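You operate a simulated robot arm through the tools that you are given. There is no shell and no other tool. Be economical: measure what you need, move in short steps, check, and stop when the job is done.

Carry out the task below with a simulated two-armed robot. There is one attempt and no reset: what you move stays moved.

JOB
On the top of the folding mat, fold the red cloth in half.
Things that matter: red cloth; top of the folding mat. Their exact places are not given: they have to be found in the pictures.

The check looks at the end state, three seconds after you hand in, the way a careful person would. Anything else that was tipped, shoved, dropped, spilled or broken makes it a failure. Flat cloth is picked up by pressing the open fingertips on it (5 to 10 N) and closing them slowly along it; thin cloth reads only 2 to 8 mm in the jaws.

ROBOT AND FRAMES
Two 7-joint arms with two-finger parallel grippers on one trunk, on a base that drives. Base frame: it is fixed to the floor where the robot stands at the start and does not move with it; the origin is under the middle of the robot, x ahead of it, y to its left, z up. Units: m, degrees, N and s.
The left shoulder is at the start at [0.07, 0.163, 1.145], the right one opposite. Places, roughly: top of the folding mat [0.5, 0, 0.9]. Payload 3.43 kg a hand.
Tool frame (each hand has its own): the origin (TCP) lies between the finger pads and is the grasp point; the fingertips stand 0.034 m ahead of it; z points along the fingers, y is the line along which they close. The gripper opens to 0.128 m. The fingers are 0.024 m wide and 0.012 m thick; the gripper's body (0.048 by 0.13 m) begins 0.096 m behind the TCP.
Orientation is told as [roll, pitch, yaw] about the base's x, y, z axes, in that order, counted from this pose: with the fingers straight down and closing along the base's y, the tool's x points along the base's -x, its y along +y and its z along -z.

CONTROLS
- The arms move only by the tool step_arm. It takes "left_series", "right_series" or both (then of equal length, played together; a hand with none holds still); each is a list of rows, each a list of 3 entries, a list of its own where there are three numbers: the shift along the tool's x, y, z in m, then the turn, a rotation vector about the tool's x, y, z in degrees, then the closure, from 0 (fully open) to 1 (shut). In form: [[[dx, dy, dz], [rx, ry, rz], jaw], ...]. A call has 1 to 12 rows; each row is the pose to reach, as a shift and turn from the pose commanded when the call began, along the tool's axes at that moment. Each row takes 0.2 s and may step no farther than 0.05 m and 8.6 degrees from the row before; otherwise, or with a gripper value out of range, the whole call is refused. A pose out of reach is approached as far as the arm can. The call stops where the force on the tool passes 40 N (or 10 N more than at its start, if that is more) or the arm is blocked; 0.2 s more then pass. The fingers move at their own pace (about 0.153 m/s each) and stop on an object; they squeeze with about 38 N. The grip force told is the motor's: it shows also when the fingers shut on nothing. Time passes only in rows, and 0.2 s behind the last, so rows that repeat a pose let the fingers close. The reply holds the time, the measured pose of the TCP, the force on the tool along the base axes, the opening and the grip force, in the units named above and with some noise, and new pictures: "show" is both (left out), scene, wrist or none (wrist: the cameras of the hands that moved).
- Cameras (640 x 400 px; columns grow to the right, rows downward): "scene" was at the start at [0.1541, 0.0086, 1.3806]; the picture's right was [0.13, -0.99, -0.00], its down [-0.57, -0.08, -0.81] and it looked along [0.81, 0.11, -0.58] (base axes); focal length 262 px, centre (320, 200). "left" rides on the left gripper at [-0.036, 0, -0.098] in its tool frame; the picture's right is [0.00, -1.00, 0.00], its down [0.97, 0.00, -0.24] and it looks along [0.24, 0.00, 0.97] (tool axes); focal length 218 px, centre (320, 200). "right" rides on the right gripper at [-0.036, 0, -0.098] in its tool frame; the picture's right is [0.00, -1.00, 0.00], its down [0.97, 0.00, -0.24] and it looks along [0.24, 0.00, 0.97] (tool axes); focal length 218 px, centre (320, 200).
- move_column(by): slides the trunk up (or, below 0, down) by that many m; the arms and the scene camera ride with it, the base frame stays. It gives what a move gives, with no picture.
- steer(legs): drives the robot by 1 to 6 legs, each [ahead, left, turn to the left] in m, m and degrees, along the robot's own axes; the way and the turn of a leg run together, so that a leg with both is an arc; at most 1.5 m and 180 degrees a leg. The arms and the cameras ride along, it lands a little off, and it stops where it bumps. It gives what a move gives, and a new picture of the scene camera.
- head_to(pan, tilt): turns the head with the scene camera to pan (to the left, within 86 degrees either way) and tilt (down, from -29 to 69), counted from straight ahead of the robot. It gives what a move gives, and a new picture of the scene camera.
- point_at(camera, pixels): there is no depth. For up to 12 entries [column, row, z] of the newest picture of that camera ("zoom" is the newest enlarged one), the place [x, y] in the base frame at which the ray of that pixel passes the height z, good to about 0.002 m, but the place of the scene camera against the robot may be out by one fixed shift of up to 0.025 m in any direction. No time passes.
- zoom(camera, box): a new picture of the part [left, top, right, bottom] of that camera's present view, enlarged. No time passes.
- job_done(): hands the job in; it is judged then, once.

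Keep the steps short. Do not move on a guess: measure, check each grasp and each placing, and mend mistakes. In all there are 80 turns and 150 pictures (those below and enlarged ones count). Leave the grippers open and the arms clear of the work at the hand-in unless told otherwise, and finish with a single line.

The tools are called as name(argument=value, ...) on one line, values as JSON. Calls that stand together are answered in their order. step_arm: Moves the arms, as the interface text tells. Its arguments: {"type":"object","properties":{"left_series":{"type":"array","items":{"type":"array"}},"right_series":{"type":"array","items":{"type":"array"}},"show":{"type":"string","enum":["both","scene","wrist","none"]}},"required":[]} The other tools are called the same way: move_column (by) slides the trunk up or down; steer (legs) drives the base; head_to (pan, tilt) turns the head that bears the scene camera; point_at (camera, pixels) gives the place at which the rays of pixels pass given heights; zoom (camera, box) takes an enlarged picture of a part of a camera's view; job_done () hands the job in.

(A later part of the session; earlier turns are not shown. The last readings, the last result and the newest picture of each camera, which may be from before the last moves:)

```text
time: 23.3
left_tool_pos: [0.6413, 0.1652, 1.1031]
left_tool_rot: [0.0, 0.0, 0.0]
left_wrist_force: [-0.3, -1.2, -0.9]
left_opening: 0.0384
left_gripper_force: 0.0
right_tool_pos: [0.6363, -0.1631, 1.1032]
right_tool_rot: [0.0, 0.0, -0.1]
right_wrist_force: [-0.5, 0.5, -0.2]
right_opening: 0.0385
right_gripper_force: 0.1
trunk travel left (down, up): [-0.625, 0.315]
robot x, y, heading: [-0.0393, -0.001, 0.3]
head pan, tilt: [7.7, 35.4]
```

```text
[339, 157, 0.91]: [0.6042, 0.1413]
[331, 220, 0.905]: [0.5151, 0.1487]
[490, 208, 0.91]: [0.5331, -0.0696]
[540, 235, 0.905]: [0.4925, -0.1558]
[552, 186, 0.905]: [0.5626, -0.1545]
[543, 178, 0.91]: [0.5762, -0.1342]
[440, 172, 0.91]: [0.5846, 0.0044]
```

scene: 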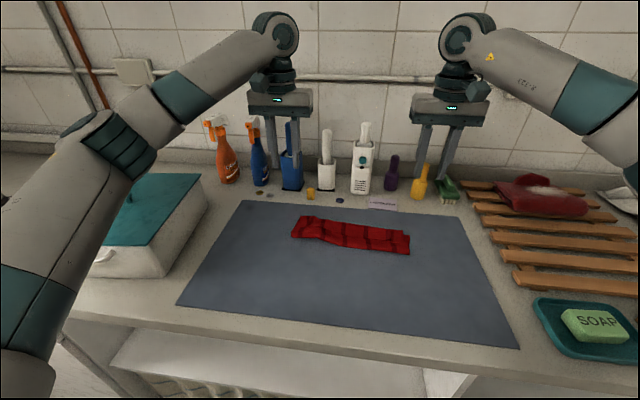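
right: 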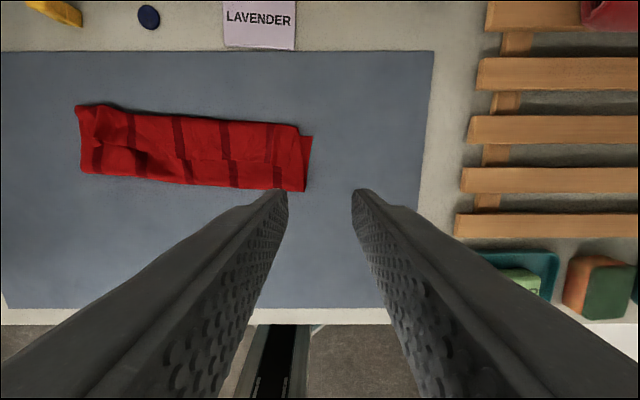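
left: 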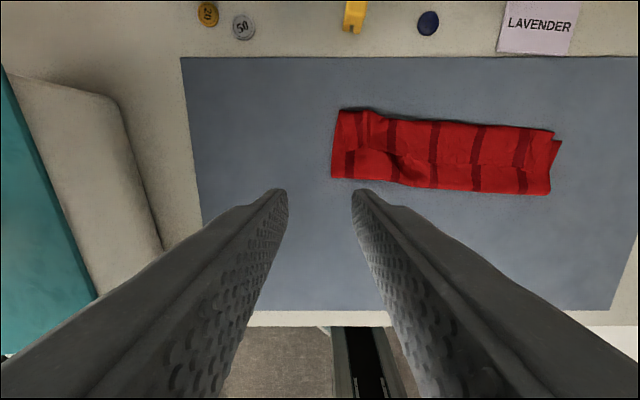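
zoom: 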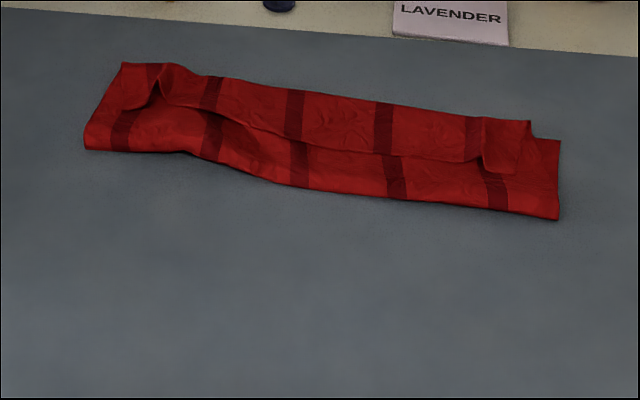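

The measurements show two problems. The strip turned back because the cloth wrapped around the finger width. The fold line also sits about 2 cm off half, since the layer beneath slid. I'll mend it properly: regrasp the lip at the same two spots, reopen the cloth, then refold with a cleaner edge grip. First, both hands go above the lip at y≈0.105 and y≈-0.104.

step_arm(left_series=[[[0, -0.02, 0.035], [0, 0, 0], 0.65], [[0, -0.04, 0.07], [0, 0, 0], 0.65], [[0, -0.06, 0.105], [0, 0, 0], 0.65], [[0, -0.06, 0.14], [0, 0, 0], 0.65], [[0, -0.06, 0.153], [0, 0, 0], 0.65], [[0, -0.06, 0.153], [0, 0, 0], 0.65]], right_series=[[[0.01, 0.02, 0.035], [0, 0, 0], 0.65], [[0.02, 0.04, 0.07], [0, 0, 0], 0.65], [[0.02, 0.059, 0.105], [0, 0, 0], 0.65], [[0.02, 0.059, 0.14], [0, 0, 0], 0.65], [[0.02, 0.059, 0.153], [0, 0, 0], 0.65], [[0.02, 0.059, 0.153], [0, 0, 0], 0.65]])

zoom(camera="scene", box=[270, 180, 430, 280])

```text
time: 24.7
left_tool_pos: [0.6418, 0.1039, 0.9496]
left_tool_rot: [0.0, 0.0, 0.0]
left_wrist_force: [-0.2, 1.6, -0.4]
left_opening: 0.0446
left_gripper_force: 0.2
right_tool_pos: [0.6162, -0.1048, 0.9486]
right_tool_rot: [-0.1, 0.0, -0.1]
right_wrist_force: [0.3, 0.7, -0.2]
right_opening: 0.0446
right_gripper_force: 0.0
trunk travel left (down, up): [-0.625, 0.315]
robot x, y, heading: [-0.0418, -0.0044, -0.2]
head pan, tilt: [7.7, 35.4]
```

scene: 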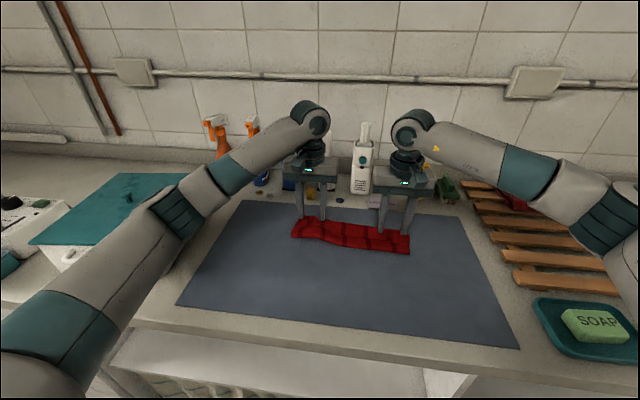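
right: 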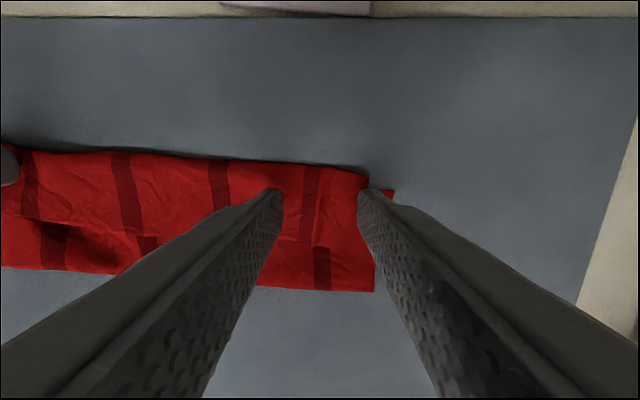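
left: 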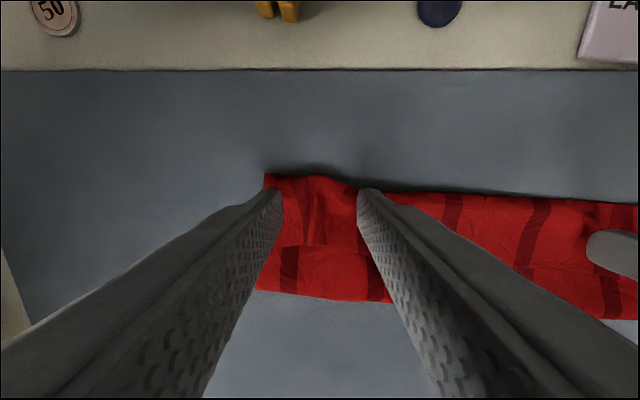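

```text
4.00 times, centred on (350, 230) of scene
```

zoom: 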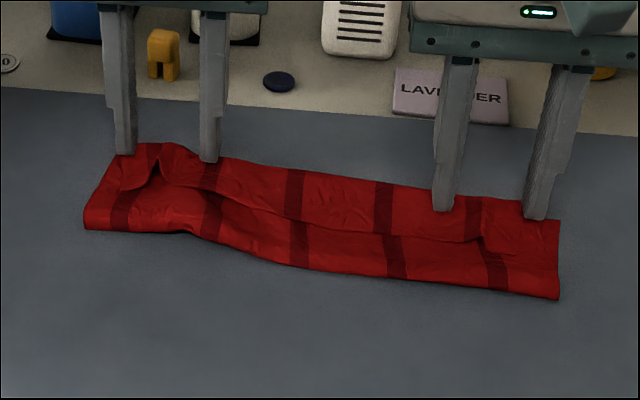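

Both straddle the lip. I'll shift right 8 mm inward, left 4 mm toward me, and lower gently about 8 mm.

step_arm(left_series=[[[0.004, 0, 0.003], [0, 0, 0], 0.65], [[0.004, 0, 0.006], [0, 0, 0], 0.65], [[0.004, 0, 0.0075], [0, 0, 0], 0.65], [[0.004, 0, 0.0085], [0, 0, 0], 0.65]], right_series=[[[0, 0.008, 0.003], [0, 0, 0], 0.65], [[0, 0.008, 0.006], [0, 0, 0], 0.65], [[0, 0.008, 0.0075], [0, 0, 0], 0.65], [[0, 0.008, 0.0085], [0, 0, 0], 0.65]], show="none")

```text
time: 25.7
left_tool_pos: [0.6389, 0.1062, 0.9422]
left_tool_rot: [0.0, 0.1, 0.0]
left_wrist_force: [0.2, 1.3, 0.2]
left_opening: 0.0448
left_gripper_force: 0.0
right_tool_pos: [0.6159, -0.0955, 0.941]
right_tool_rot: [0.0, 0.0, -0.2]
right_wrist_force: [0.2, 0.8, 1.1]
right_opening: 0.0447
right_gripper_force: 0.2
trunk travel left (down, up): [-0.625, 0.315]
robot x, y, heading: [-0.041, 0.0021, 0.1]
head pan, tilt: [7.7, 35.4]
```

No contact yet; another 1.5 mm in small steps.

step_arm(left_series=[[[0, 0, 0.0008], [0, 0, 0], 0.65], [[0, 0, 0.0016], [0, 0, 0], 0.65], [[0, 0, 0.0016], [0, 0, 0], 0.65]], right_series=[[[0, 0, 0.0008], [0, 0, 0], 0.65], [[0, 0, 0.0014], [0, 0, 0], 0.65], [[0, 0, 0.0014], [0, 0, 0], 0.65]], show="none")

```text
time: 26.5
left_tool_pos: [0.6381, 0.105, 0.9421]
left_tool_rot: [0.0, 0.0, 0.0]
left_wrist_force: [-0.9, 0.2, 2.1]
left_opening: 0.0449
left_gripper_force: 0.2
right_tool_pos: [0.6151, -0.097, 0.9401]
right_tool_rot: [0.0, 0.0, -0.1]
right_wrist_force: [2.3, -0.5, 8.1]
right_opening: 0.045
right_gripper_force: 0.1
trunk travel left (down, up): [-0.625, 0.315]
robot x, y, heading: [-0.0418, 0.0024, -0.1]
head pan, tilt: [7.7, 35.4]
```

Right presses at 8 N, left at 2 N. I'll lower left 1 mm more and then close both slowly.

step_arm(left_series=[[[0, 0, 0.001], [0, 0, 0], 0.65], [[0, 0, 0.001], [0, 0, 0], 0.69], [[0, 0, 0.001], [0, 0, 0], 0.73], [[0, 0, 0.001], [0, 0, 0], 0.77], [[0, 0, 0.001], [0, 0, 0], 0.81], [[0, 0, 0.001], [0, 0, 0], 0.85], [[0, 0, 0.001], [0, 0, 0], 0.89], [[0, 0, 0.001], [0, 0, 0], 0.93], [[0, 0, 0.001], [0, 0, 0], 0.97], [[0, 0, 0.001], [0, 0, 0], 1], [[0, 0, 0.001], [0, 0, 0], 1]], right_series=[[[0, 0, 0], [0, 0, 0], 0.65], [[0, 0, 0], [0, 0, 0], 0.69], [[0, 0, 0], [0, 0, 0], 0.73], [[0, 0, 0], [0, 0, 0], 0.77], [[0, 0, 0], [0, 0, 0], 0.81], [[0, 0, 0], [0, 0, 0], 0.85], [[0, 0, 0], [0, 0, 0], 0.89], [[0, 0, 0], [0, 0, 0], 0.93], [[0, 0, 0], [0, 0, 0], 0.97], [[0, 0, 0], [0, 0, 0], 1], [[0, 0, 0], [0, 0, 0], 1]], show="scene")

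zoom(camera="scene", box=[270, 180, 430, 280])

```text
time: 28.9
left_tool_pos: [0.6371, 0.1044, 0.9406]
left_tool_rot: [0.0, 0.0, -0.1]
left_wrist_force: [-1.6, -13.9, 3.7]
left_opening: 0.0023
left_gripper_force: 36.9
right_tool_pos: [0.6149, -0.0964, 0.9403]
right_tool_rot: [0.1, -0.1, 0.0]
right_wrist_force: [1.4, 12.6, 7.0]
right_opening: 0.0022
right_gripper_force: 37.0
trunk travel left (down, up): [-0.625, 0.315]
robot x, y, heading: [-0.0409, 0.0001, -0.2]
head pan, tilt: [7.7, 35.4]
```

scene: 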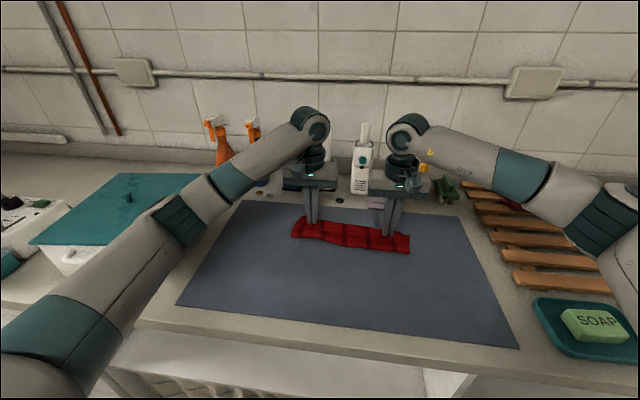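

```text
4.00 times, centred on (350, 230) of scene
```

zoom: 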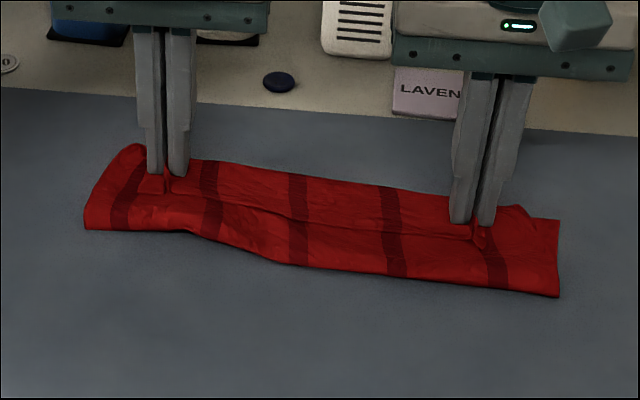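

Both gripped about 2.2 mm, with lateral tension. I'll ease the hands 4 mm toward each other and lift 3 cm to see what comes up.

step_arm(left_series=[[[0, -0.003, -0.005], [0, 0, 0], 1], [[0, -0.004, -0.015], [0, 0, 0], 1], [[0, -0.004, -0.03], [0, 0, 0], 1], [[0, -0.004, -0.03], [0, 0, 0], 1]], right_series=[[[0, 0.003, -0.005], [0, 0, 0], 1], [[0, 0.004, -0.015], [0, 0, 0], 1], [[0, 0.004, -0.03], [0, 0, 0], 1], [[0, 0.004, -0.03], [0, 0, 0], 1]], show="wrist")

zoom(camera="scene", box=[270, 180, 430, 280])

```text
time: 29.9
left_tool_pos: [0.6394, 0.1018, 0.9692]
left_tool_rot: [0.0, 0.1, 0.0]
left_wrist_force: [-0.2, -1.5, 0.1]
left_opening: 0.002
left_gripper_force: 37.4
right_tool_pos: [0.6176, -0.0923, 0.9681]
right_tool_rot: [0.0, 0.1, -0.1]
right_wrist_force: [0.1, 2.2, 0.2]
right_opening: 0.0022
right_gripper_force: 36.9
trunk travel left (down, up): [-0.625, 0.315]
robot x, y, heading: [-0.0412, -0.0004, -0.2]
head pan, tilt: [7.7, 35.4]
```

right: 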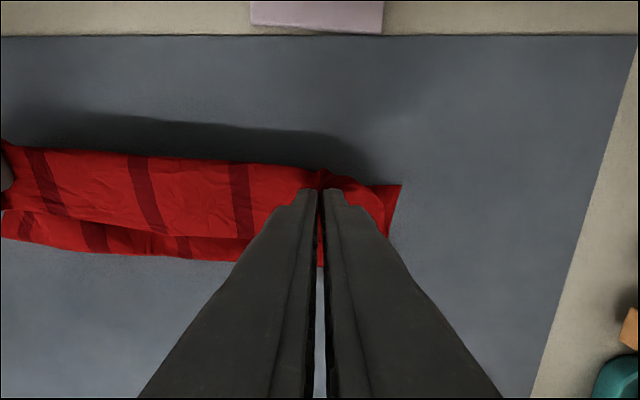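
left: 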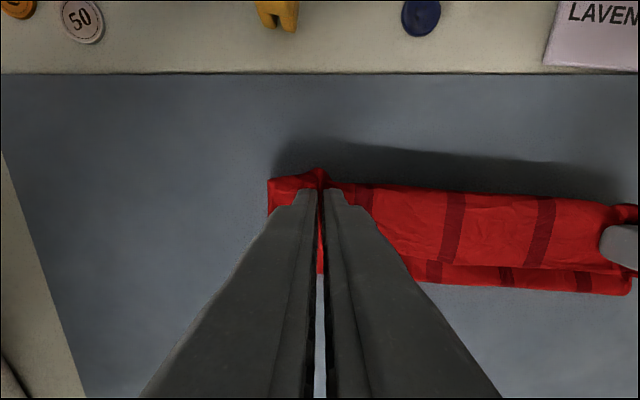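

```text
4.00 times, centred on (350, 230) of scene
```

zoom: 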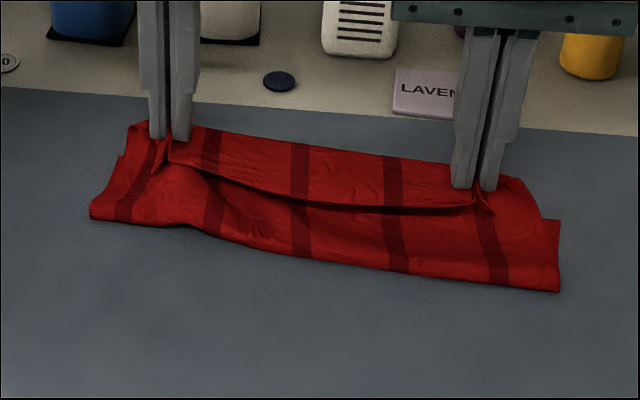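

I hold the near edge again on both sides. I'll use this to correct the fold line: lift the flap, carry it back above the true half line (x≈0.53), and lay it down so the crease ends one lip width (4 cm) short of the far edge. That lets the lip unfold onto the edge later.

step_arm(left_series=[[[0.015, 0, -0.015], [0, 0, 0], 1], [[0.03, 0, -0.031], [0, 0, 0], 1], [[0.05, 0, -0.042], [0, 0, 0], 1], [[0.07, 0, -0.051], [0, 0, 0], 1], [[0.085, 0, -0.053], [0, 0, 0], 1], [[0.1, 0, -0.051], [0, 0, 0], 1], [[0.1, 0, -0.051], [0, 0, 0], 1]], right_series=[[[0.015, 0, -0.015], [0, 0, 0], 1], [[0.03, 0, -0.031], [0, 0, 0], 1], [[0.05, 0, -0.042], [0, 0, 0], 1], [[0.07, 0, -0.051], [0, 0, 0], 1], [[0.085, 0, -0.053], [0, 0, 0], 1], [[0.1, 0, -0.051], [0, 0, 0], 1], [[0.1, 0, -0.051], [0, 0, 0], 1]])

zoom(camera="scene", box=[260, 180, 440, 292])

```text
time: 31.5
left_tool_pos: [0.5381, 0.1022, 1.0199]
left_tool_rot: [-0.1, 0.1, -0.1]
left_wrist_force: [-0.6, -0.7, -0.5]
left_opening: 0.0022
left_gripper_force: 37.1
right_tool_pos: [0.5172, -0.0923, 1.0201]
right_tool_rot: [0.0, 0.0, -0.1]
right_wrist_force: [-0.3, 1.5, 0.1]
right_opening: 0.0023
right_gripper_force: 37.3
trunk travel left (down, up): [-0.625, 0.315]
robot x, y, heading: [-0.0394, -0.0017, -0.3]
head pan, tilt: [7.7, 35.4]
```

scene: 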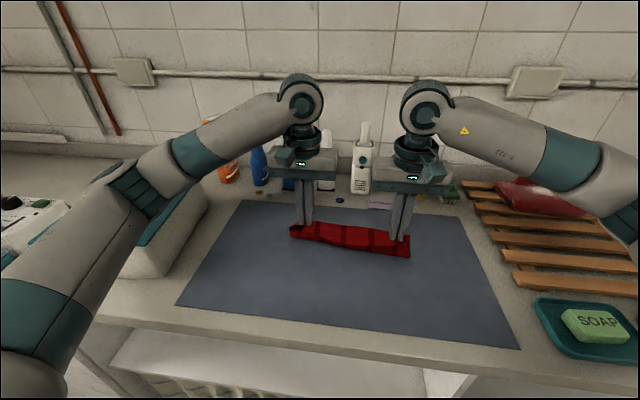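
right: 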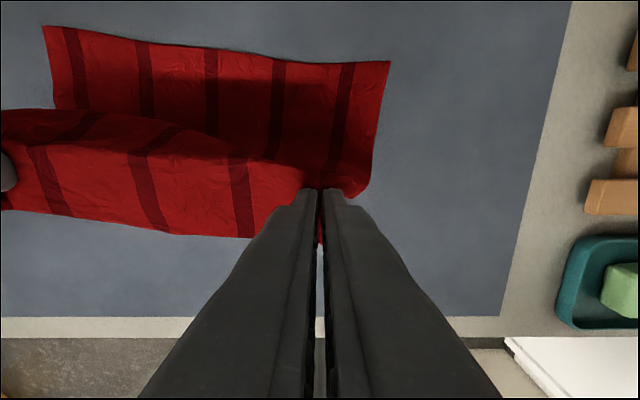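
left: 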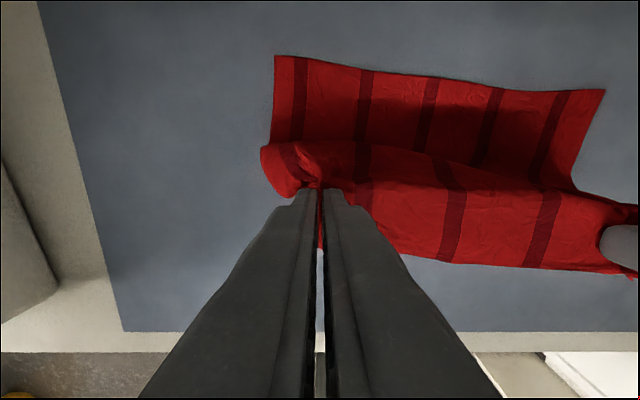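

```text
3.56 times, centred on (350, 236) of scene
```

zoom: 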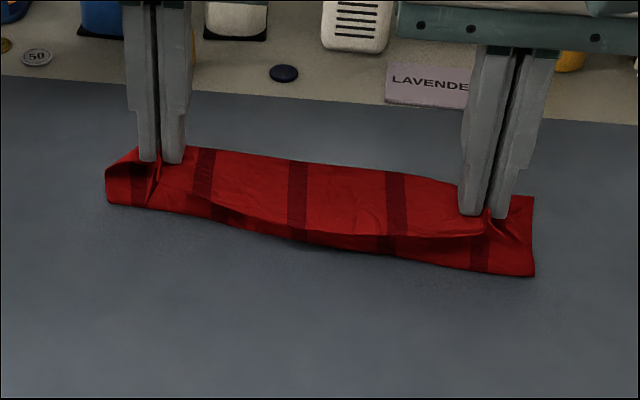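

The far half lies flat and the loop is good. I'll check the far corners before setting down.

point_at(camera="left", pixels=[[275, 56, 0.903], [604, 90, 0.903], [440, 73, 0.903]])

point_at(camera="right", pixels=[[389, 61, 0.903], [43, 26, 0.903]])

```text
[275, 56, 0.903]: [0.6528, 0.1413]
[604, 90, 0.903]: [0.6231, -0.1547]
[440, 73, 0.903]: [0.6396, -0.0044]
```

```text
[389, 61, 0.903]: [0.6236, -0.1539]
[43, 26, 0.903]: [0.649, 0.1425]
```

Far edge confirmed: (0.650,0.142) to (0.623,-0.154). I'll lay the flap down, bringing the hands 5 cm forward and down to z≈0.944, and then open slowly.

step_arm(left_series=[[[-0.006, -0.001, 0.015], [0, 0, 0], 1], [[-0.015, -0.002, 0.03], [0, 0, 0], 1], [[-0.025, -0.003, 0.043], [0, 0, 0], 1], [[-0.035, -0.004, 0.055], [0, 0, 0], 1], [[-0.045, -0.005, 0.067], [0, 0, 0], 1], [[-0.054, -0.005, 0.0765], [0, 0, 0], 1], [[-0.054, -0.005, 0.0765], [0, 0, 0], 1], [[-0.054, -0.005, 0.0765], [0, 0, 0], 0.92], [[-0.054, -0.005, 0.0765], [0, 0, 0], 0.85], [[-0.054, -0.005, 0.0765], [0, 0, 0], 0.78], [[-0.054, -0.005, 0.0765], [0, 0, 0], 0.7]], right_series=[[[-0.006, -0.001, 0.015], [0, 0, 0], 1], [[-0.014, -0.002, 0.03], [0, 0, 0], 1], [[-0.023, -0.003, 0.043], [0, 0, 0], 1], [[-0.032, -0.004, 0.055], [0, 0, 0], 1], [[-0.041, -0.005, 0.067], [0, 0, 0], 1], [[-0.049, -0.005, 0.0765], [0, 0, 0], 1], [[-0.049, -0.005, 0.0765], [0, 0, 0], 1], [[-0.049, -0.005, 0.0765], [0, 0, 0], 0.92], [[-0.049, -0.005, 0.0765], [0, 0, 0], 0.85], [[-0.049, -0.005, 0.0765], [0, 0, 0], 0.78], [[-0.049, -0.005, 0.0765], [0, 0, 0], 0.7]])

zoom(camera="scene", box=[260, 180, 440, 292])

```text
time: 33.9
left_tool_pos: [0.5917, 0.0913, 0.9562]
left_tool_rot: [0.4, -1.0, 0.0]
left_wrist_force: [-0.2, -0.3, -0.7]
left_opening: 0.0383
left_gripper_force: 0.1
right_tool_pos: [0.562, -0.1031, 0.9461]
right_tool_rot: [0.4, -0.3, -0.2]
right_wrist_force: [0.2, 0.5, 0.8]
right_opening: 0.0385
right_gripper_force: 0.2
trunk travel left (down, up): [-0.625, 0.315]
robot x, y, heading: [-0.0344, -0.0006, -0.1]
head pan, tilt: [7.7, 35.4]
```

scene: 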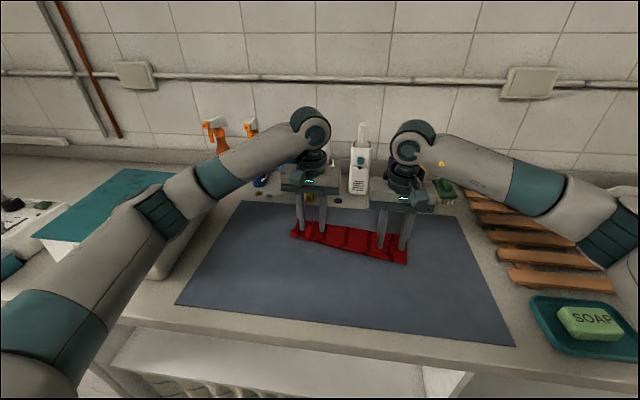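
right: 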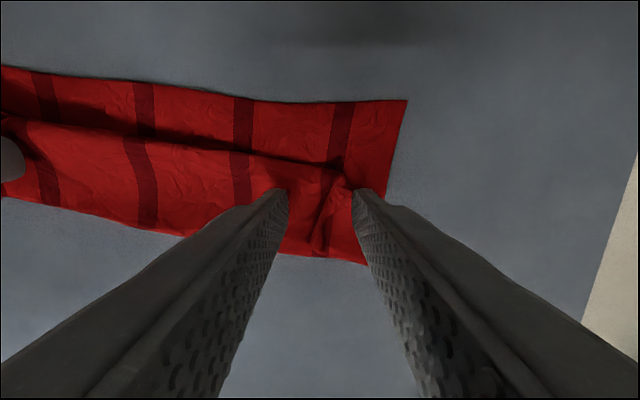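
left: 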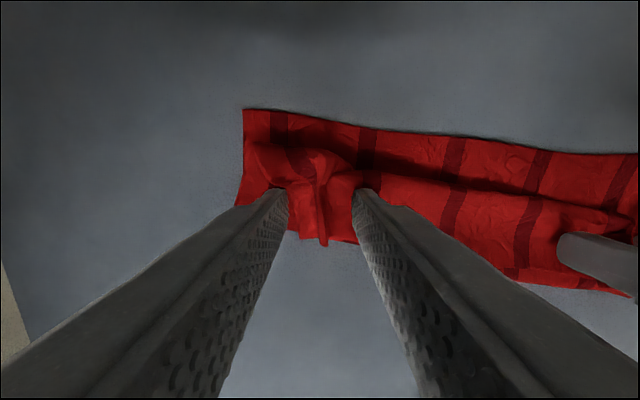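

```text
3.56 times, centred on (350, 236) of scene
```

zoom: 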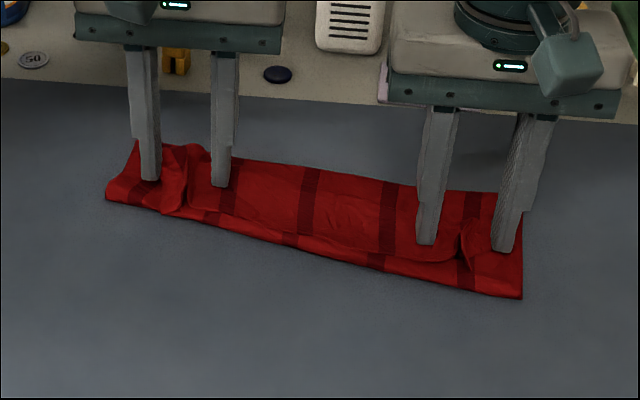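

Released. I'll raise both hands straight up and look at the result from above.

step_arm(left_series=[[[0, 0, -0.03], [0, 0, 0], 0.7], [[0, 0, -0.07], [0, 0, 0], 0.7], [[0, 0.03, -0.11], [0, 0, 0], 0.7], [[0, 0.06, -0.14], [0, 0, 0], 0.7], [[0, 0.06, -0.14], [0, 0, 0], 0.7]], right_series=[[[0, 0, -0.03], [0, 0, 0], 0.7], [[0, 0, -0.07], [0, 0, 0], 0.7], [[0, -0.03, -0.11], [0, 0, 0], 0.7], [[0, -0.06, -0.14], [0, 0, 0], 0.7], [[0, -0.06, -0.14], [0, 0, 0], 0.7]])

zoom(camera="scene", box=[260, 180, 440, 292])

```text
time: 35.1
left_tool_pos: [0.5917, 0.1578, 1.0834]
left_tool_rot: [0.0, 0.1, -0.1]
left_wrist_force: [-0.6, -0.4, 0.0]
left_opening: 0.0382
left_gripper_force: 0.0
right_tool_pos: [0.5665, -0.1578, 1.0831]
right_tool_rot: [0.0, 0.0, -0.1]
right_wrist_force: [0.3, -0.6, 0.0]
right_opening: 0.0382
right_gripper_force: 0.1
trunk travel left (down, up): [-0.625, 0.315]
robot x, y, heading: [-0.0409, 0.0012, -0.0]
head pan, tilt: [7.7, 35.4]
```

scene: 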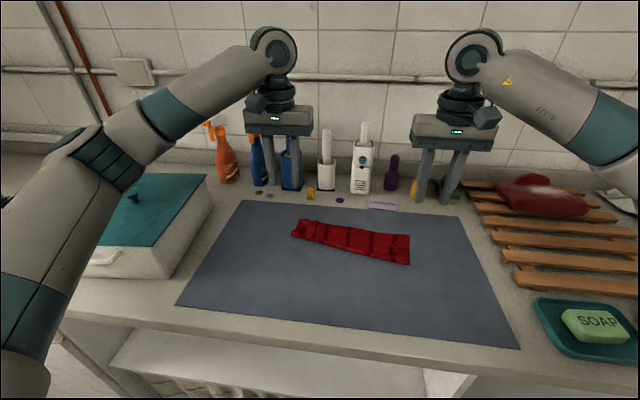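
right: 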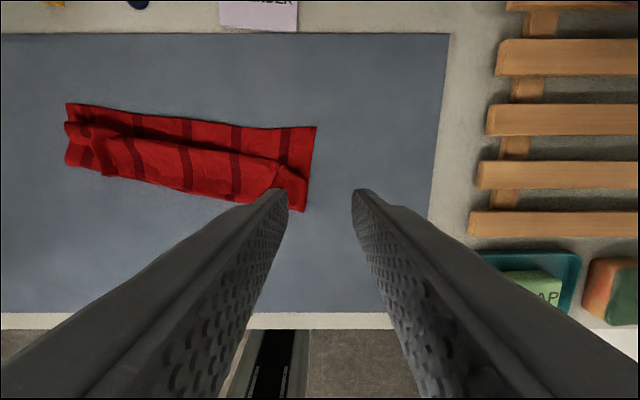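
left: 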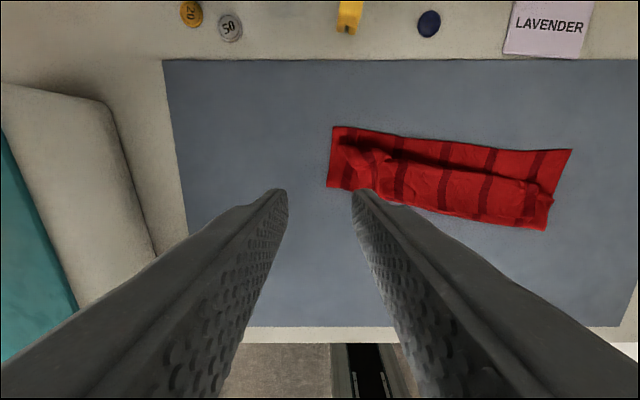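

```text
3.56 times, centred on (350, 236) of scene
```

zoom: 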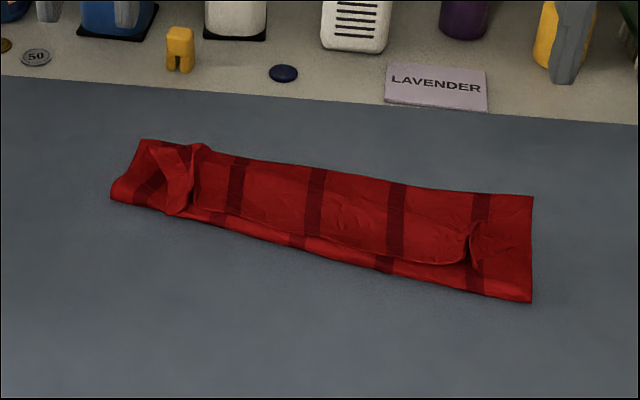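

zoom(camera="left", box=[300, 100, 620, 300])

point_at(camera="left", pixels=[[327, 187, 0.905], [546, 231, 0.905], [332, 127, 0.905], [572, 150, 0.905]])

point_at(camera="right", pixels=[[65, 166, 0.905], [304, 212, 0.905], [66, 104, 0.905], [316, 127, 0.905]])

```text
2.00 times, centred on (460, 200) of left
```

zoom: 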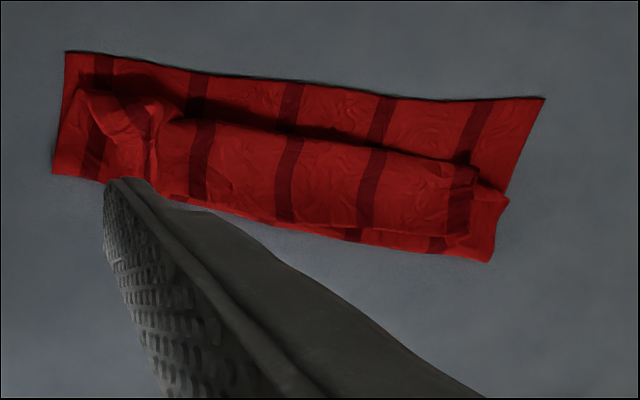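

```text
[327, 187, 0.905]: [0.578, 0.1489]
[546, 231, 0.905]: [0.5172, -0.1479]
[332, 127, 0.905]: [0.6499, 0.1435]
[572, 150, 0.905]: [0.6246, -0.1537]
```

```text
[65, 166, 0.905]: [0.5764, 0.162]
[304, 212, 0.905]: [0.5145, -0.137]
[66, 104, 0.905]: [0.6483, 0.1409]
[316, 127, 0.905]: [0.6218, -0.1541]
```

The right side is near half, but the left fold line is still short and the lip is bunched. I'll reopen the cloth fully and refold it with a better grip: tools leaning the other way, pinching within a centimetre of the edge. I'm measuring the points where I'll regrasp the lip.

point_at(camera="left", pixels=[[375, 167, 0.912], [345, 150, 0.912], [375, 190, 0.91], [527, 202, 0.912], [537, 185, 0.912], [532, 217, 0.91], [400, 160, 0.912]])

zoom(camera="right", box=[40, 80, 360, 280])

```text
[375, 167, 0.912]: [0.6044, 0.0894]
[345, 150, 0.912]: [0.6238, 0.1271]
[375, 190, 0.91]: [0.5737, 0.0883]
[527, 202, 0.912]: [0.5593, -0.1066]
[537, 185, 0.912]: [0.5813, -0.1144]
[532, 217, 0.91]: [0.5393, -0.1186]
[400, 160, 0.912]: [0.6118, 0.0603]
```

```text
2.00 times, centred on (200, 180) of right
```

zoom: 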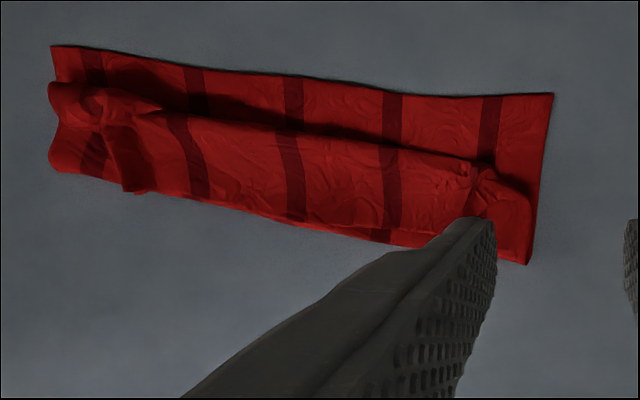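

I'll go down over the ridges: left at (0.59,0.095), right at (0.56,-0.10).

step_arm(left_series=[[[0, -0.025, 0.03], [0, 0, 0], 0.6], [[0, -0.05, 0.06], [0, 0, 0], 0.6], [[0, -0.062, 0.095], [0, 0, 0], 0.6], [[0, -0.062, 0.128], [0, 0, 0], 0.6], [[0, -0.062, 0.128], [0, 0, 0], 0.6]], right_series=[[[0.003, 0.025, 0.03], [0, 0, 0], 0.6], [[0.006, 0.05, 0.06], [0, 0, 0], 0.6], [[0.006, 0.058, 0.095], [0, 0, 0], 0.6], [[0.006, 0.058, 0.128], [0, 0, 0], 0.6], [[0.006, 0.058, 0.128], [0, 0, 0], 0.6]], show="wrist")

```text
time: 36.3
left_tool_pos: [0.5923, 0.0928, 0.9579]
left_tool_rot: [0.0, -0.3, -0.1]
left_wrist_force: [0.9, -0.4, 1.2]
left_opening: 0.051
left_gripper_force: 0.1
right_tool_pos: [0.5567, -0.0997, 0.9571]
right_tool_rot: [0.1, -0.1, -0.2]
right_wrist_force: [-0.1, 0.1, -0.4]
right_opening: 0.0514
right_gripper_force: 0.0
trunk travel left (down, up): [-0.625, 0.315]
robot x, y, heading: [-0.0394, 0.0016, -0.1]
head pan, tilt: [7.7, 35.4]
```

right: 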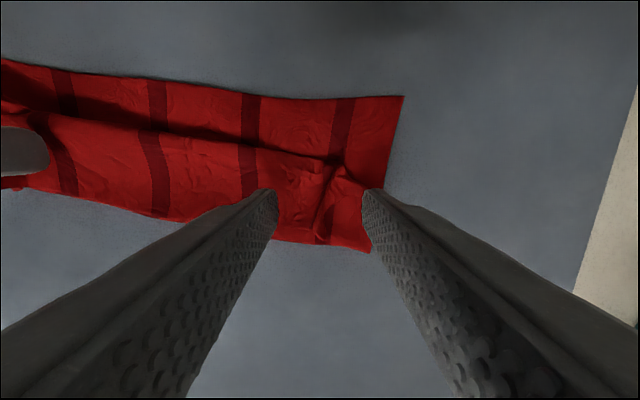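
left: 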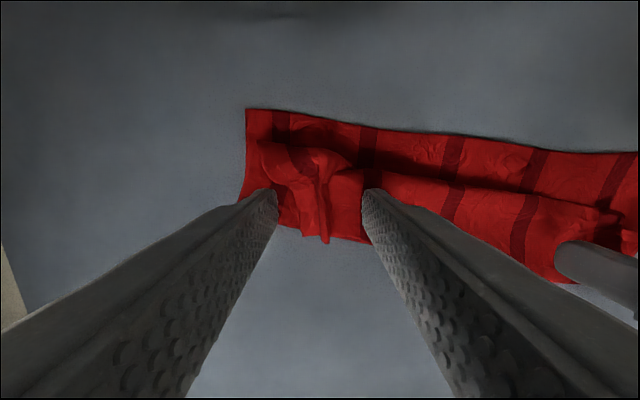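

The standing ridges sit between the fingers. I'll lower about 13 mm and close on them.

step_arm(left_series=[[[0, 0, 0.006], [0, 0, 0], 0.6], [[0, 0, 0.0135], [0, 0, 0], 0.6], [[0, 0, 0.0145], [0, 0, 0], 0.68], [[0, 0, 0.0145], [0, 0, 0], 0.76], [[0, 0, 0.0145], [0, 0, 0], 0.84], [[0, 0, 0.0145], [0, 0, 0], 0.92], [[0, 0, 0.0145], [0, 0, 0], 1], [[0, 0, 0.0145], [0, 0, 0], 1]], right_series=[[[0, 0, 0.006], [0, 0, 0], 0.6], [[0, 0, 0.0135], [0, 0, 0], 0.6], [[0, 0, 0.0145], [0, 0, 0], 0.68], [[0, 0, 0.0145], [0, 0, 0], 0.76], [[0, 0, 0.0145], [0, 0, 0], 0.84], [[0, 0, 0.0145], [0, 0, 0], 0.92], [[0, 0, 0.0145], [0, 0, 0], 1], [[0, 0, 0.0145], [0, 0, 0], 1]], show="none")

```text
time: 38.1
left_tool_pos: [0.591, 0.088, 0.9586]
left_tool_rot: [0.5, -1.6, -0.1]
left_wrist_force: [-0.5, -2.1, -0.2]
left_opening: 0.0021
left_gripper_force: 36.7
right_tool_pos: [0.5539, -0.1055, 0.9444]
right_tool_rot: [0.5, -0.3, -0.2]
right_wrist_force: [0.5, 1.1, 0.2]
right_opening: 0.0024
right_gripper_force: 37.4
trunk travel left (down, up): [-0.625, 0.315]
robot x, y, heading: [-0.0376, 0.0028, -0.0]
head pan, tilt: [7.7, 35.4]
```

Left is stuck at z=0.958, as happened before, with no wrist force. Its arm may be touching something. I'll look before going on.

head_to(pan=25, tilt=45)

```text
time: 38.9
left_tool_pos: [0.5918, 0.0892, 0.9585]
left_tool_rot: [0.4, -1.5, 0.0]
left_wrist_force: [-1.0, -1.2, 0.9]
left_opening: 0.0021
left_gripper_force: 36.6
right_tool_pos: [0.5538, -0.1065, 0.9446]
right_tool_rot: [0.5, -0.4, -0.1]
right_wrist_force: [0.1, 1.9, 0.8]
right_opening: 0.0025
right_gripper_force: 37.3
trunk travel left (down, up): [-0.625, 0.315]
robot x, y, heading: [-0.0396, 0.0005, -0.1]
head pan, tilt: [25.0, 45.0]
```

scene: 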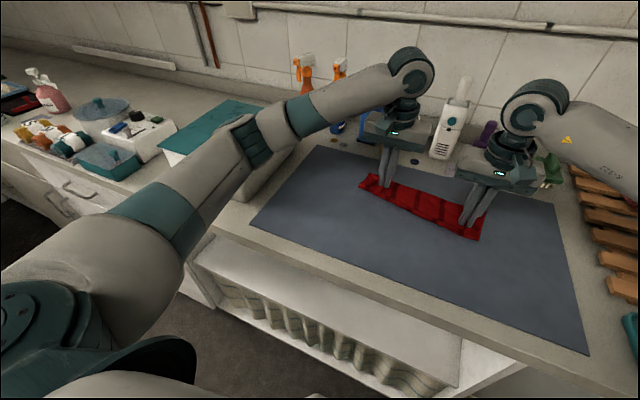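

The left elbow sits right above the teal-lidded box, so it's resting on it. I'll lift both hands right away to clear it.

step_arm(left_series=[[[0, 0, -0.02], [0, 0, 0], 1], [[0.005, 0, -0.04], [0, 0, 0], 1], [[0.01, 0, -0.06], [0, 0, 0], 1], [[0.01, 0, -0.06], [0, 0, 0], 1]], right_series=[[[0, 0, -0.02], [0, 0, 0], 1], [[0.005, 0, -0.04], [0, 0, 0], 1], [[0.01, 0, -0.06], [0, 0, 0], 1], [[0.01, 0, -0.06], [0, 0, 0], 1]], show="both")

zoom(camera="scene", box=[60, 80, 380, 280])

```text
time: 39.9
left_tool_pos: [0.5816, 0.0956, 1.0018]
left_tool_rot: [0.0, 0.1, 0.0]
left_wrist_force: [-0.7, -0.7, 0.0]
left_opening: 0.0021
left_gripper_force: 37.2
right_tool_pos: [0.5481, -0.098, 1.0009]
right_tool_rot: [0.0, 0.0, -0.1]
right_wrist_force: [-0.4, 0.6, 0.0]
right_opening: 0.0027
right_gripper_force: 37.4
trunk travel left (down, up): [-0.625, 0.315]
robot x, y, heading: [-0.0403, 0.0005, -0.2]
head pan, tilt: [25.0, 45.0]
```

scene: 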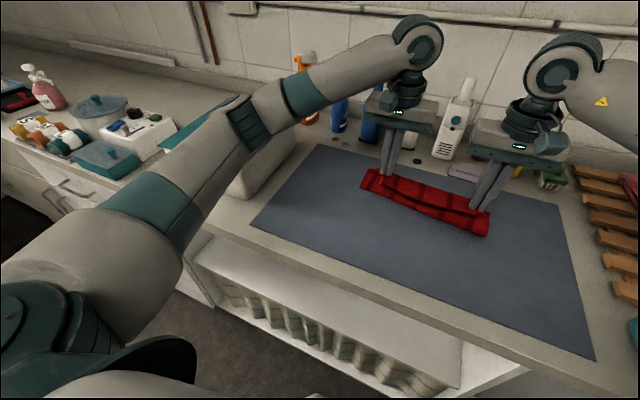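
right: 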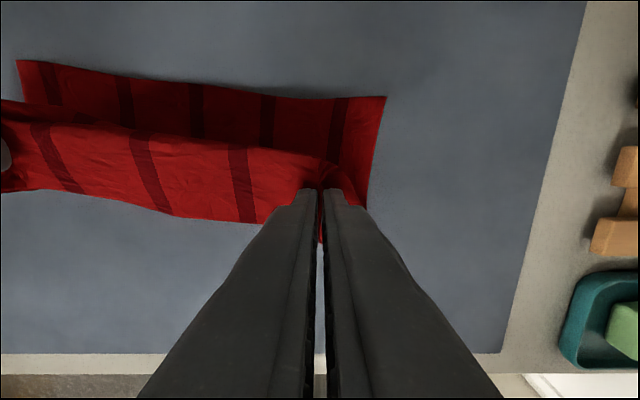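
left: 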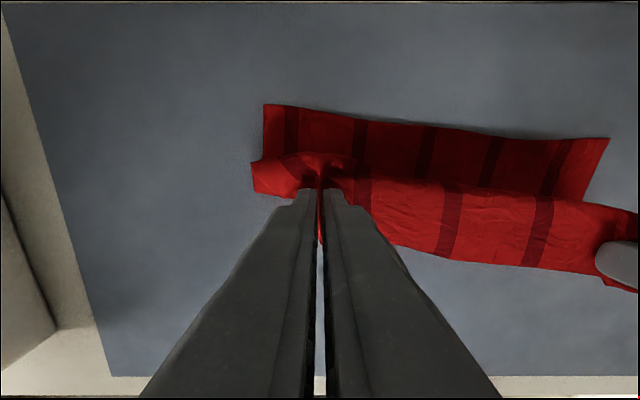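

```text
2.00 times, centred on (220, 180) of scene
```

zoom: 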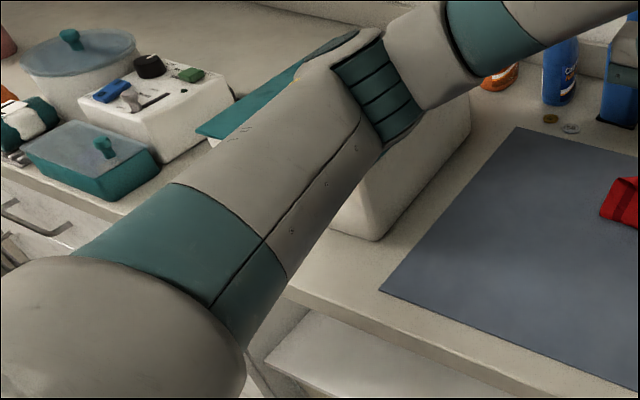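

The box looks unmoved. I'll drive back 6 cm (carrying the held edge toward me, which is the reopening direction anyway) so the elbow clears the box.

steer(legs=[[-0.06, 0, 0]])

```text
time: 40.9
left_tool_pos: [0.5228, 0.0952, 1.0019]
left_tool_rot: [0.0, 0.1, -0.1]
left_wrist_force: [-0.6, -1.0, 0.4]
left_opening: 0.0022
left_gripper_force: 37.3
right_tool_pos: [0.4902, -0.0988, 1.001]
right_tool_rot: [0.0, 0.0, -0.1]
right_wrist_force: [1.0, 1.5, 0.2]
right_opening: 0.0024
right_gripper_force: 37.3
trunk travel left (down, up): [-0.625, 0.315]
robot x, y, heading: [-0.0985, -0.0005, -0.2]
head pan, tilt: [25.0, 45.0]
```

scene: 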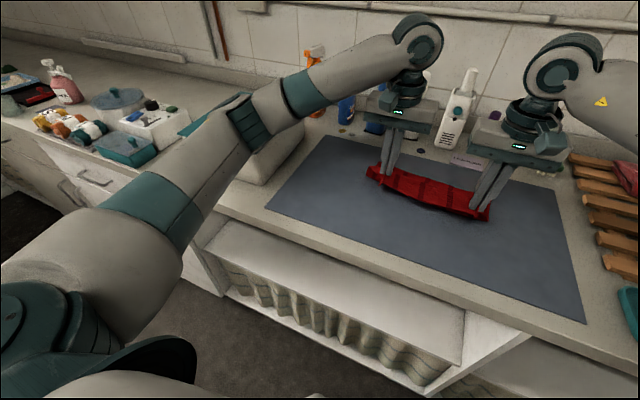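

Now carry both hands about 8 cm toward me and down to lay the near part flat.

step_arm(left_series=[[[0.02, 0.001, 0], [0, 0, 0], 1], [[0.04, 0.002, 0.008], [0, 0, 0], 1], [[0.055, 0.003, 0.022], [0, 0, 0], 1], [[0.066, 0.004, 0.038], [0, 0, 0], 1], [[0.075, 0.005, 0.05], [0, 0, 0], 1], [[0.08, 0.006, 0.057], [0, 0, 0], 1], [[0.08, 0.006, 0.057], [0, 0, 0], 1]], right_series=[[[0.02, 0.001, 0], [0, 0, 0], 1], [[0.04, 0.002, 0.008], [0, 0, 0], 1], [[0.055, 0.003, 0.022], [0, 0, 0], 1], [[0.066, 0.004, 0.038], [0, 0, 0], 1], [[0.075, 0.005, 0.05], [0, 0, 0], 1], [[0.08, 0.006, 0.057], [0, 0, 0], 1], [[0.08, 0.006, 0.057], [0, 0, 0], 1]], show="both")

```text
time: 42.5
left_tool_pos: [0.4424, 0.1016, 0.9452]
left_tool_rot: [0.0, 0.0, 0.0]
left_wrist_force: [-0.1, -1.9, 0.9]
left_opening: 0.0021
left_gripper_force: 37.0
right_tool_pos: [0.4096, -0.0917, 0.9432]
right_tool_rot: [0.0, 0.0, -0.2]
right_wrist_force: [0.2, 0.3, 0.0]
right_opening: 0.0027
right_gripper_force: 37.3
trunk travel left (down, up): [-0.625, 0.315]
robot x, y, heading: [-0.0999, 0.0002, -0.3]
head pan, tilt: [25.0, 45.0]
```

scene: 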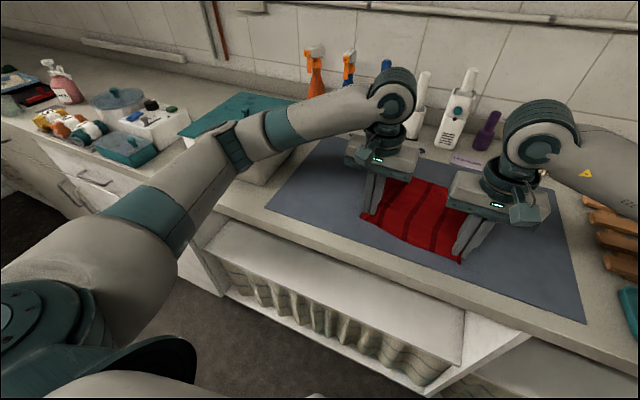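
right: 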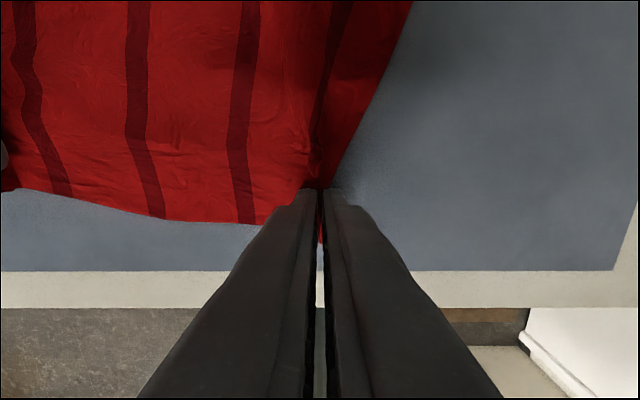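
left: 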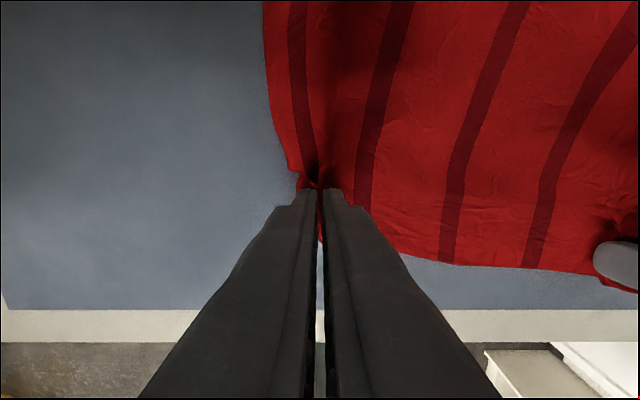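

The cloth is reopened and flat. I'll release by opening slowly while lowering 2 mm (which spreads the pinch), then rise and look from above.

step_arm(left_series=[[[0, 0, 0.002], [0, 0, 0], 1], [[0, 0, 0.003], [0, 0, 0], 0.94], [[0, 0, 0.003], [0, 0, 0], 0.86], [[0, 0, 0.003], [0, 0, 0], 0.78], [[0, 0, 0.003], [0, 0, 0], 0.7], [[0, 0, 0.003], [0, 0, 0], 0.62], [[0, 0, -0.03], [0, 0, 0], 0.62], [[-0.03, 0.01, -0.07], [0, 0, 0], 0.62], [[-0.05, 0.03, -0.11], [0, 0, 0], 0.62], [[-0.07, 0.04, -0.13], [0, 0, 0], 0.62]], right_series=[[[0, 0, 0.001], [0, 0, 0], 1], [[0, 0, 0.002], [0, 0, 0], 0.94], [[0, 0, 0.002], [0, 0, 0], 0.86], [[0, 0, 0.002], [0, 0, 0], 0.78], [[0, 0, 0.002], [0, 0, 0], 0.7], [[0, 0, 0.002], [0, 0, 0], 0.62], [[0, 0, -0.03], [0, 0, 0], 0.62], [[-0.03, -0.01, -0.07], [0, 0, 0], 0.62], [[-0.05, -0.03, -0.11], [0, 0, 0], 0.62], [[-0.07, -0.04, -0.13], [0, 0, 0], 0.62]], show="wrist")

head_to(pan=5, tilt=40)

zoom(camera="scene", box=[240, 140, 440, 265])

```text
refused: row 8 steps farther than a row can; nothing moved
```

```text
time: 43.3
left_tool_pos: [0.4422, 0.1011, 0.9435]
left_tool_rot: [0.0, 0.0, 0.1]
left_wrist_force: [-0.2, -0.3, 0.0]
left_opening: 0.0021
left_gripper_force: 36.7
right_tool_pos: [0.4084, -0.0933, 0.9446]
right_tool_rot: [0.0, -0.1, -0.1]
right_wrist_force: [0.0, 1.2, 1.2]
right_opening: 0.0024
right_gripper_force: 37.0
trunk travel left (down, up): [-0.625, 0.315]
robot x, y, heading: [-0.1002, -0.0008, -0.0]
head pan, tilt: [5.0, 40.0]
```

scene: 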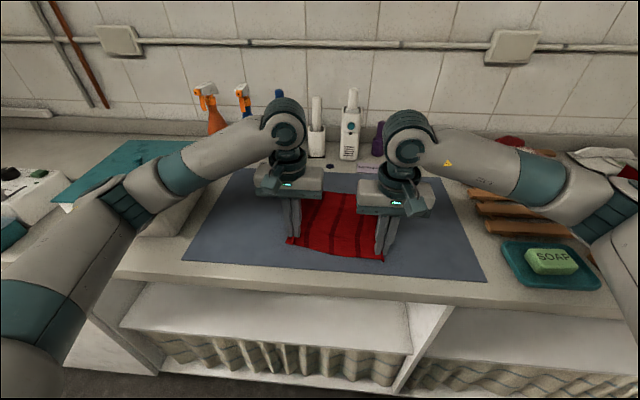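

```text
3.20 times, centred on (340, 202) of scene
```

zoom: 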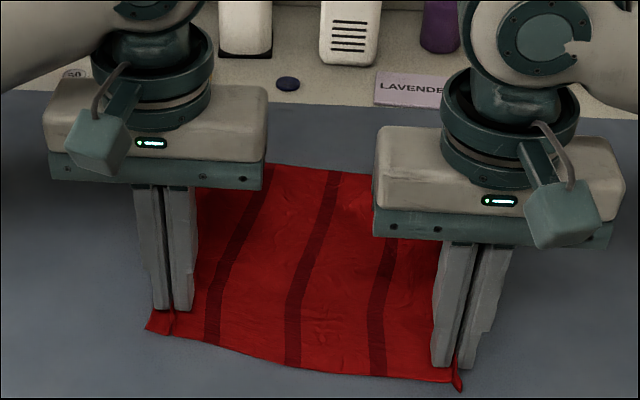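

The call was refused because one step was too long. I'll repeat it with smaller steps.

step_arm(left_series=[[[0, 0, 0.002], [0, 0, 0], 1], [[0, 0, 0.003], [0, 0, 0], 0.92], [[0, 0, 0.003], [0, 0, 0], 0.84], [[0, 0, 0.003], [0, 0, 0], 0.76], [[0, 0, 0.003], [0, 0, 0], 0.68], [[0, 0, 0.003], [0, 0, 0], 0.6], [[0, 0, -0.02], [0, 0, 0], 0.6], [[0, 0, -0.05], [0, 0, 0], 0.6], [[-0.02, 0.02, -0.08], [0, 0, 0], 0.6], [[-0.045, 0.03, -0.11], [0, 0, 0], 0.6], [[-0.06, 0.04, -0.14], [0, 0, 0], 0.6], [[-0.06, 0.04, -0.14], [0, 0, 0], 0.6]], right_series=[[[0, 0, 0.001], [0, 0, 0], 1], [[0, 0, 0.002], [0, 0, 0], 0.92], [[0, 0, 0.002], [0, 0, 0], 0.84], [[0, 0, 0.002], [0, 0, 0], 0.76], [[0, 0, 0.002], [0, 0, 0], 0.68], [[0, 0, 0.002], [0, 0, 0], 0.6], [[0, 0, -0.02], [0, 0, 0], 0.6], [[0, 0, -0.05], [0, 0, 0], 0.6], [[-0.02, -0.02, -0.08], [0, 0, 0], 0.6], [[-0.045, -0.03, -0.11], [0, 0, 0], 0.6], [[-0.06, -0.04, -0.14], [0, 0, 0], 0.6], [[-0.06, -0.04, -0.14], [0, 0, 0], 0.6]], show="both")

zoom(camera="scene", box=[240, 165, 440, 290])

```text
time: 45.9
left_tool_pos: [0.5037, 0.1414, 1.0848]
left_tool_rot: [0.0, 0.1, 0.1]
left_wrist_force: [0.1, -0.3, 0.6]
left_opening: 0.0516
left_gripper_force: 0.2
right_tool_pos: [0.4692, -0.1326, 1.0831]
right_tool_rot: [-0.1, 0.1, -0.2]
right_wrist_force: [0.5, 0.7, 0.4]
right_opening: 0.0512
right_gripper_force: 0.2
trunk travel left (down, up): [-0.625, 0.315]
robot x, y, heading: [-0.0994, -0.0024, 0.0]
head pan, tilt: [5.0, 40.0]
```

scene: 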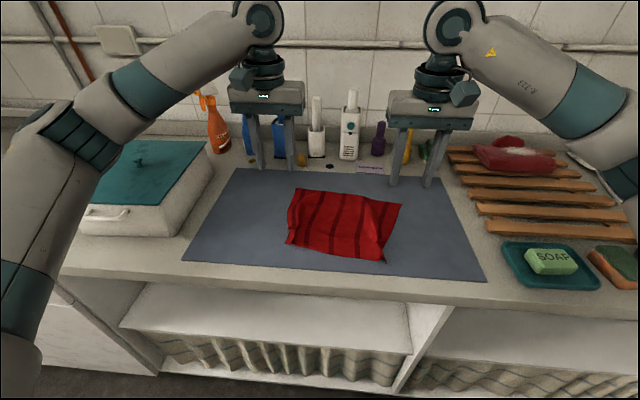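
right: 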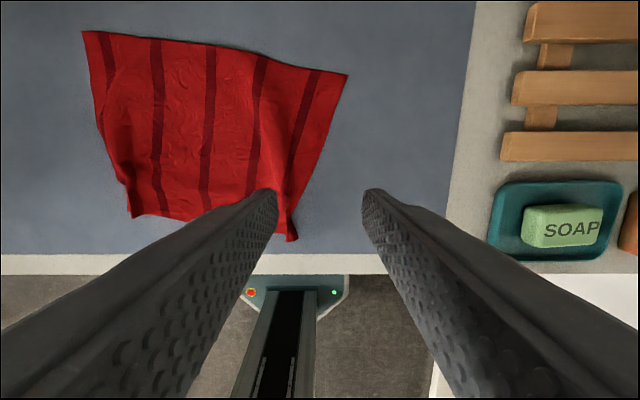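
left: 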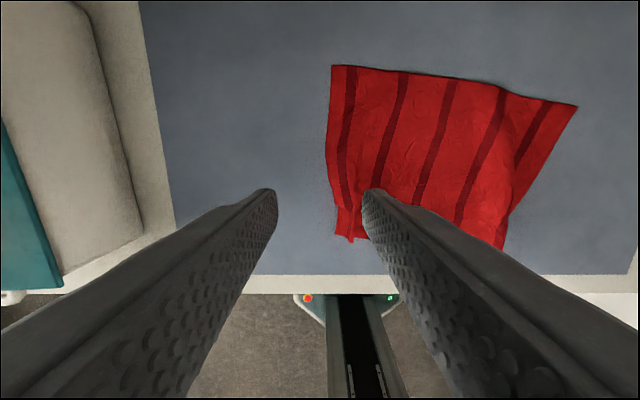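

```text
3.20 times, centred on (340, 228) of scene
```

zoom: 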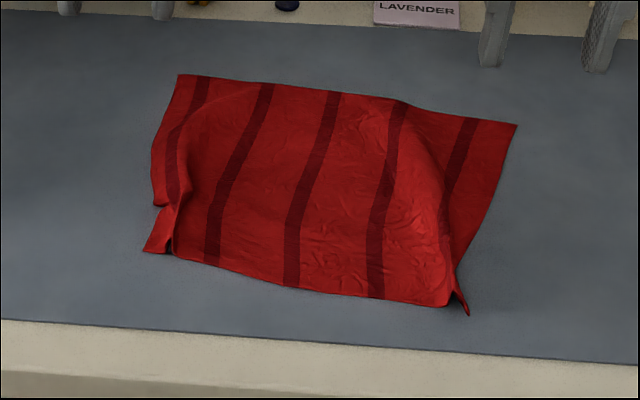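

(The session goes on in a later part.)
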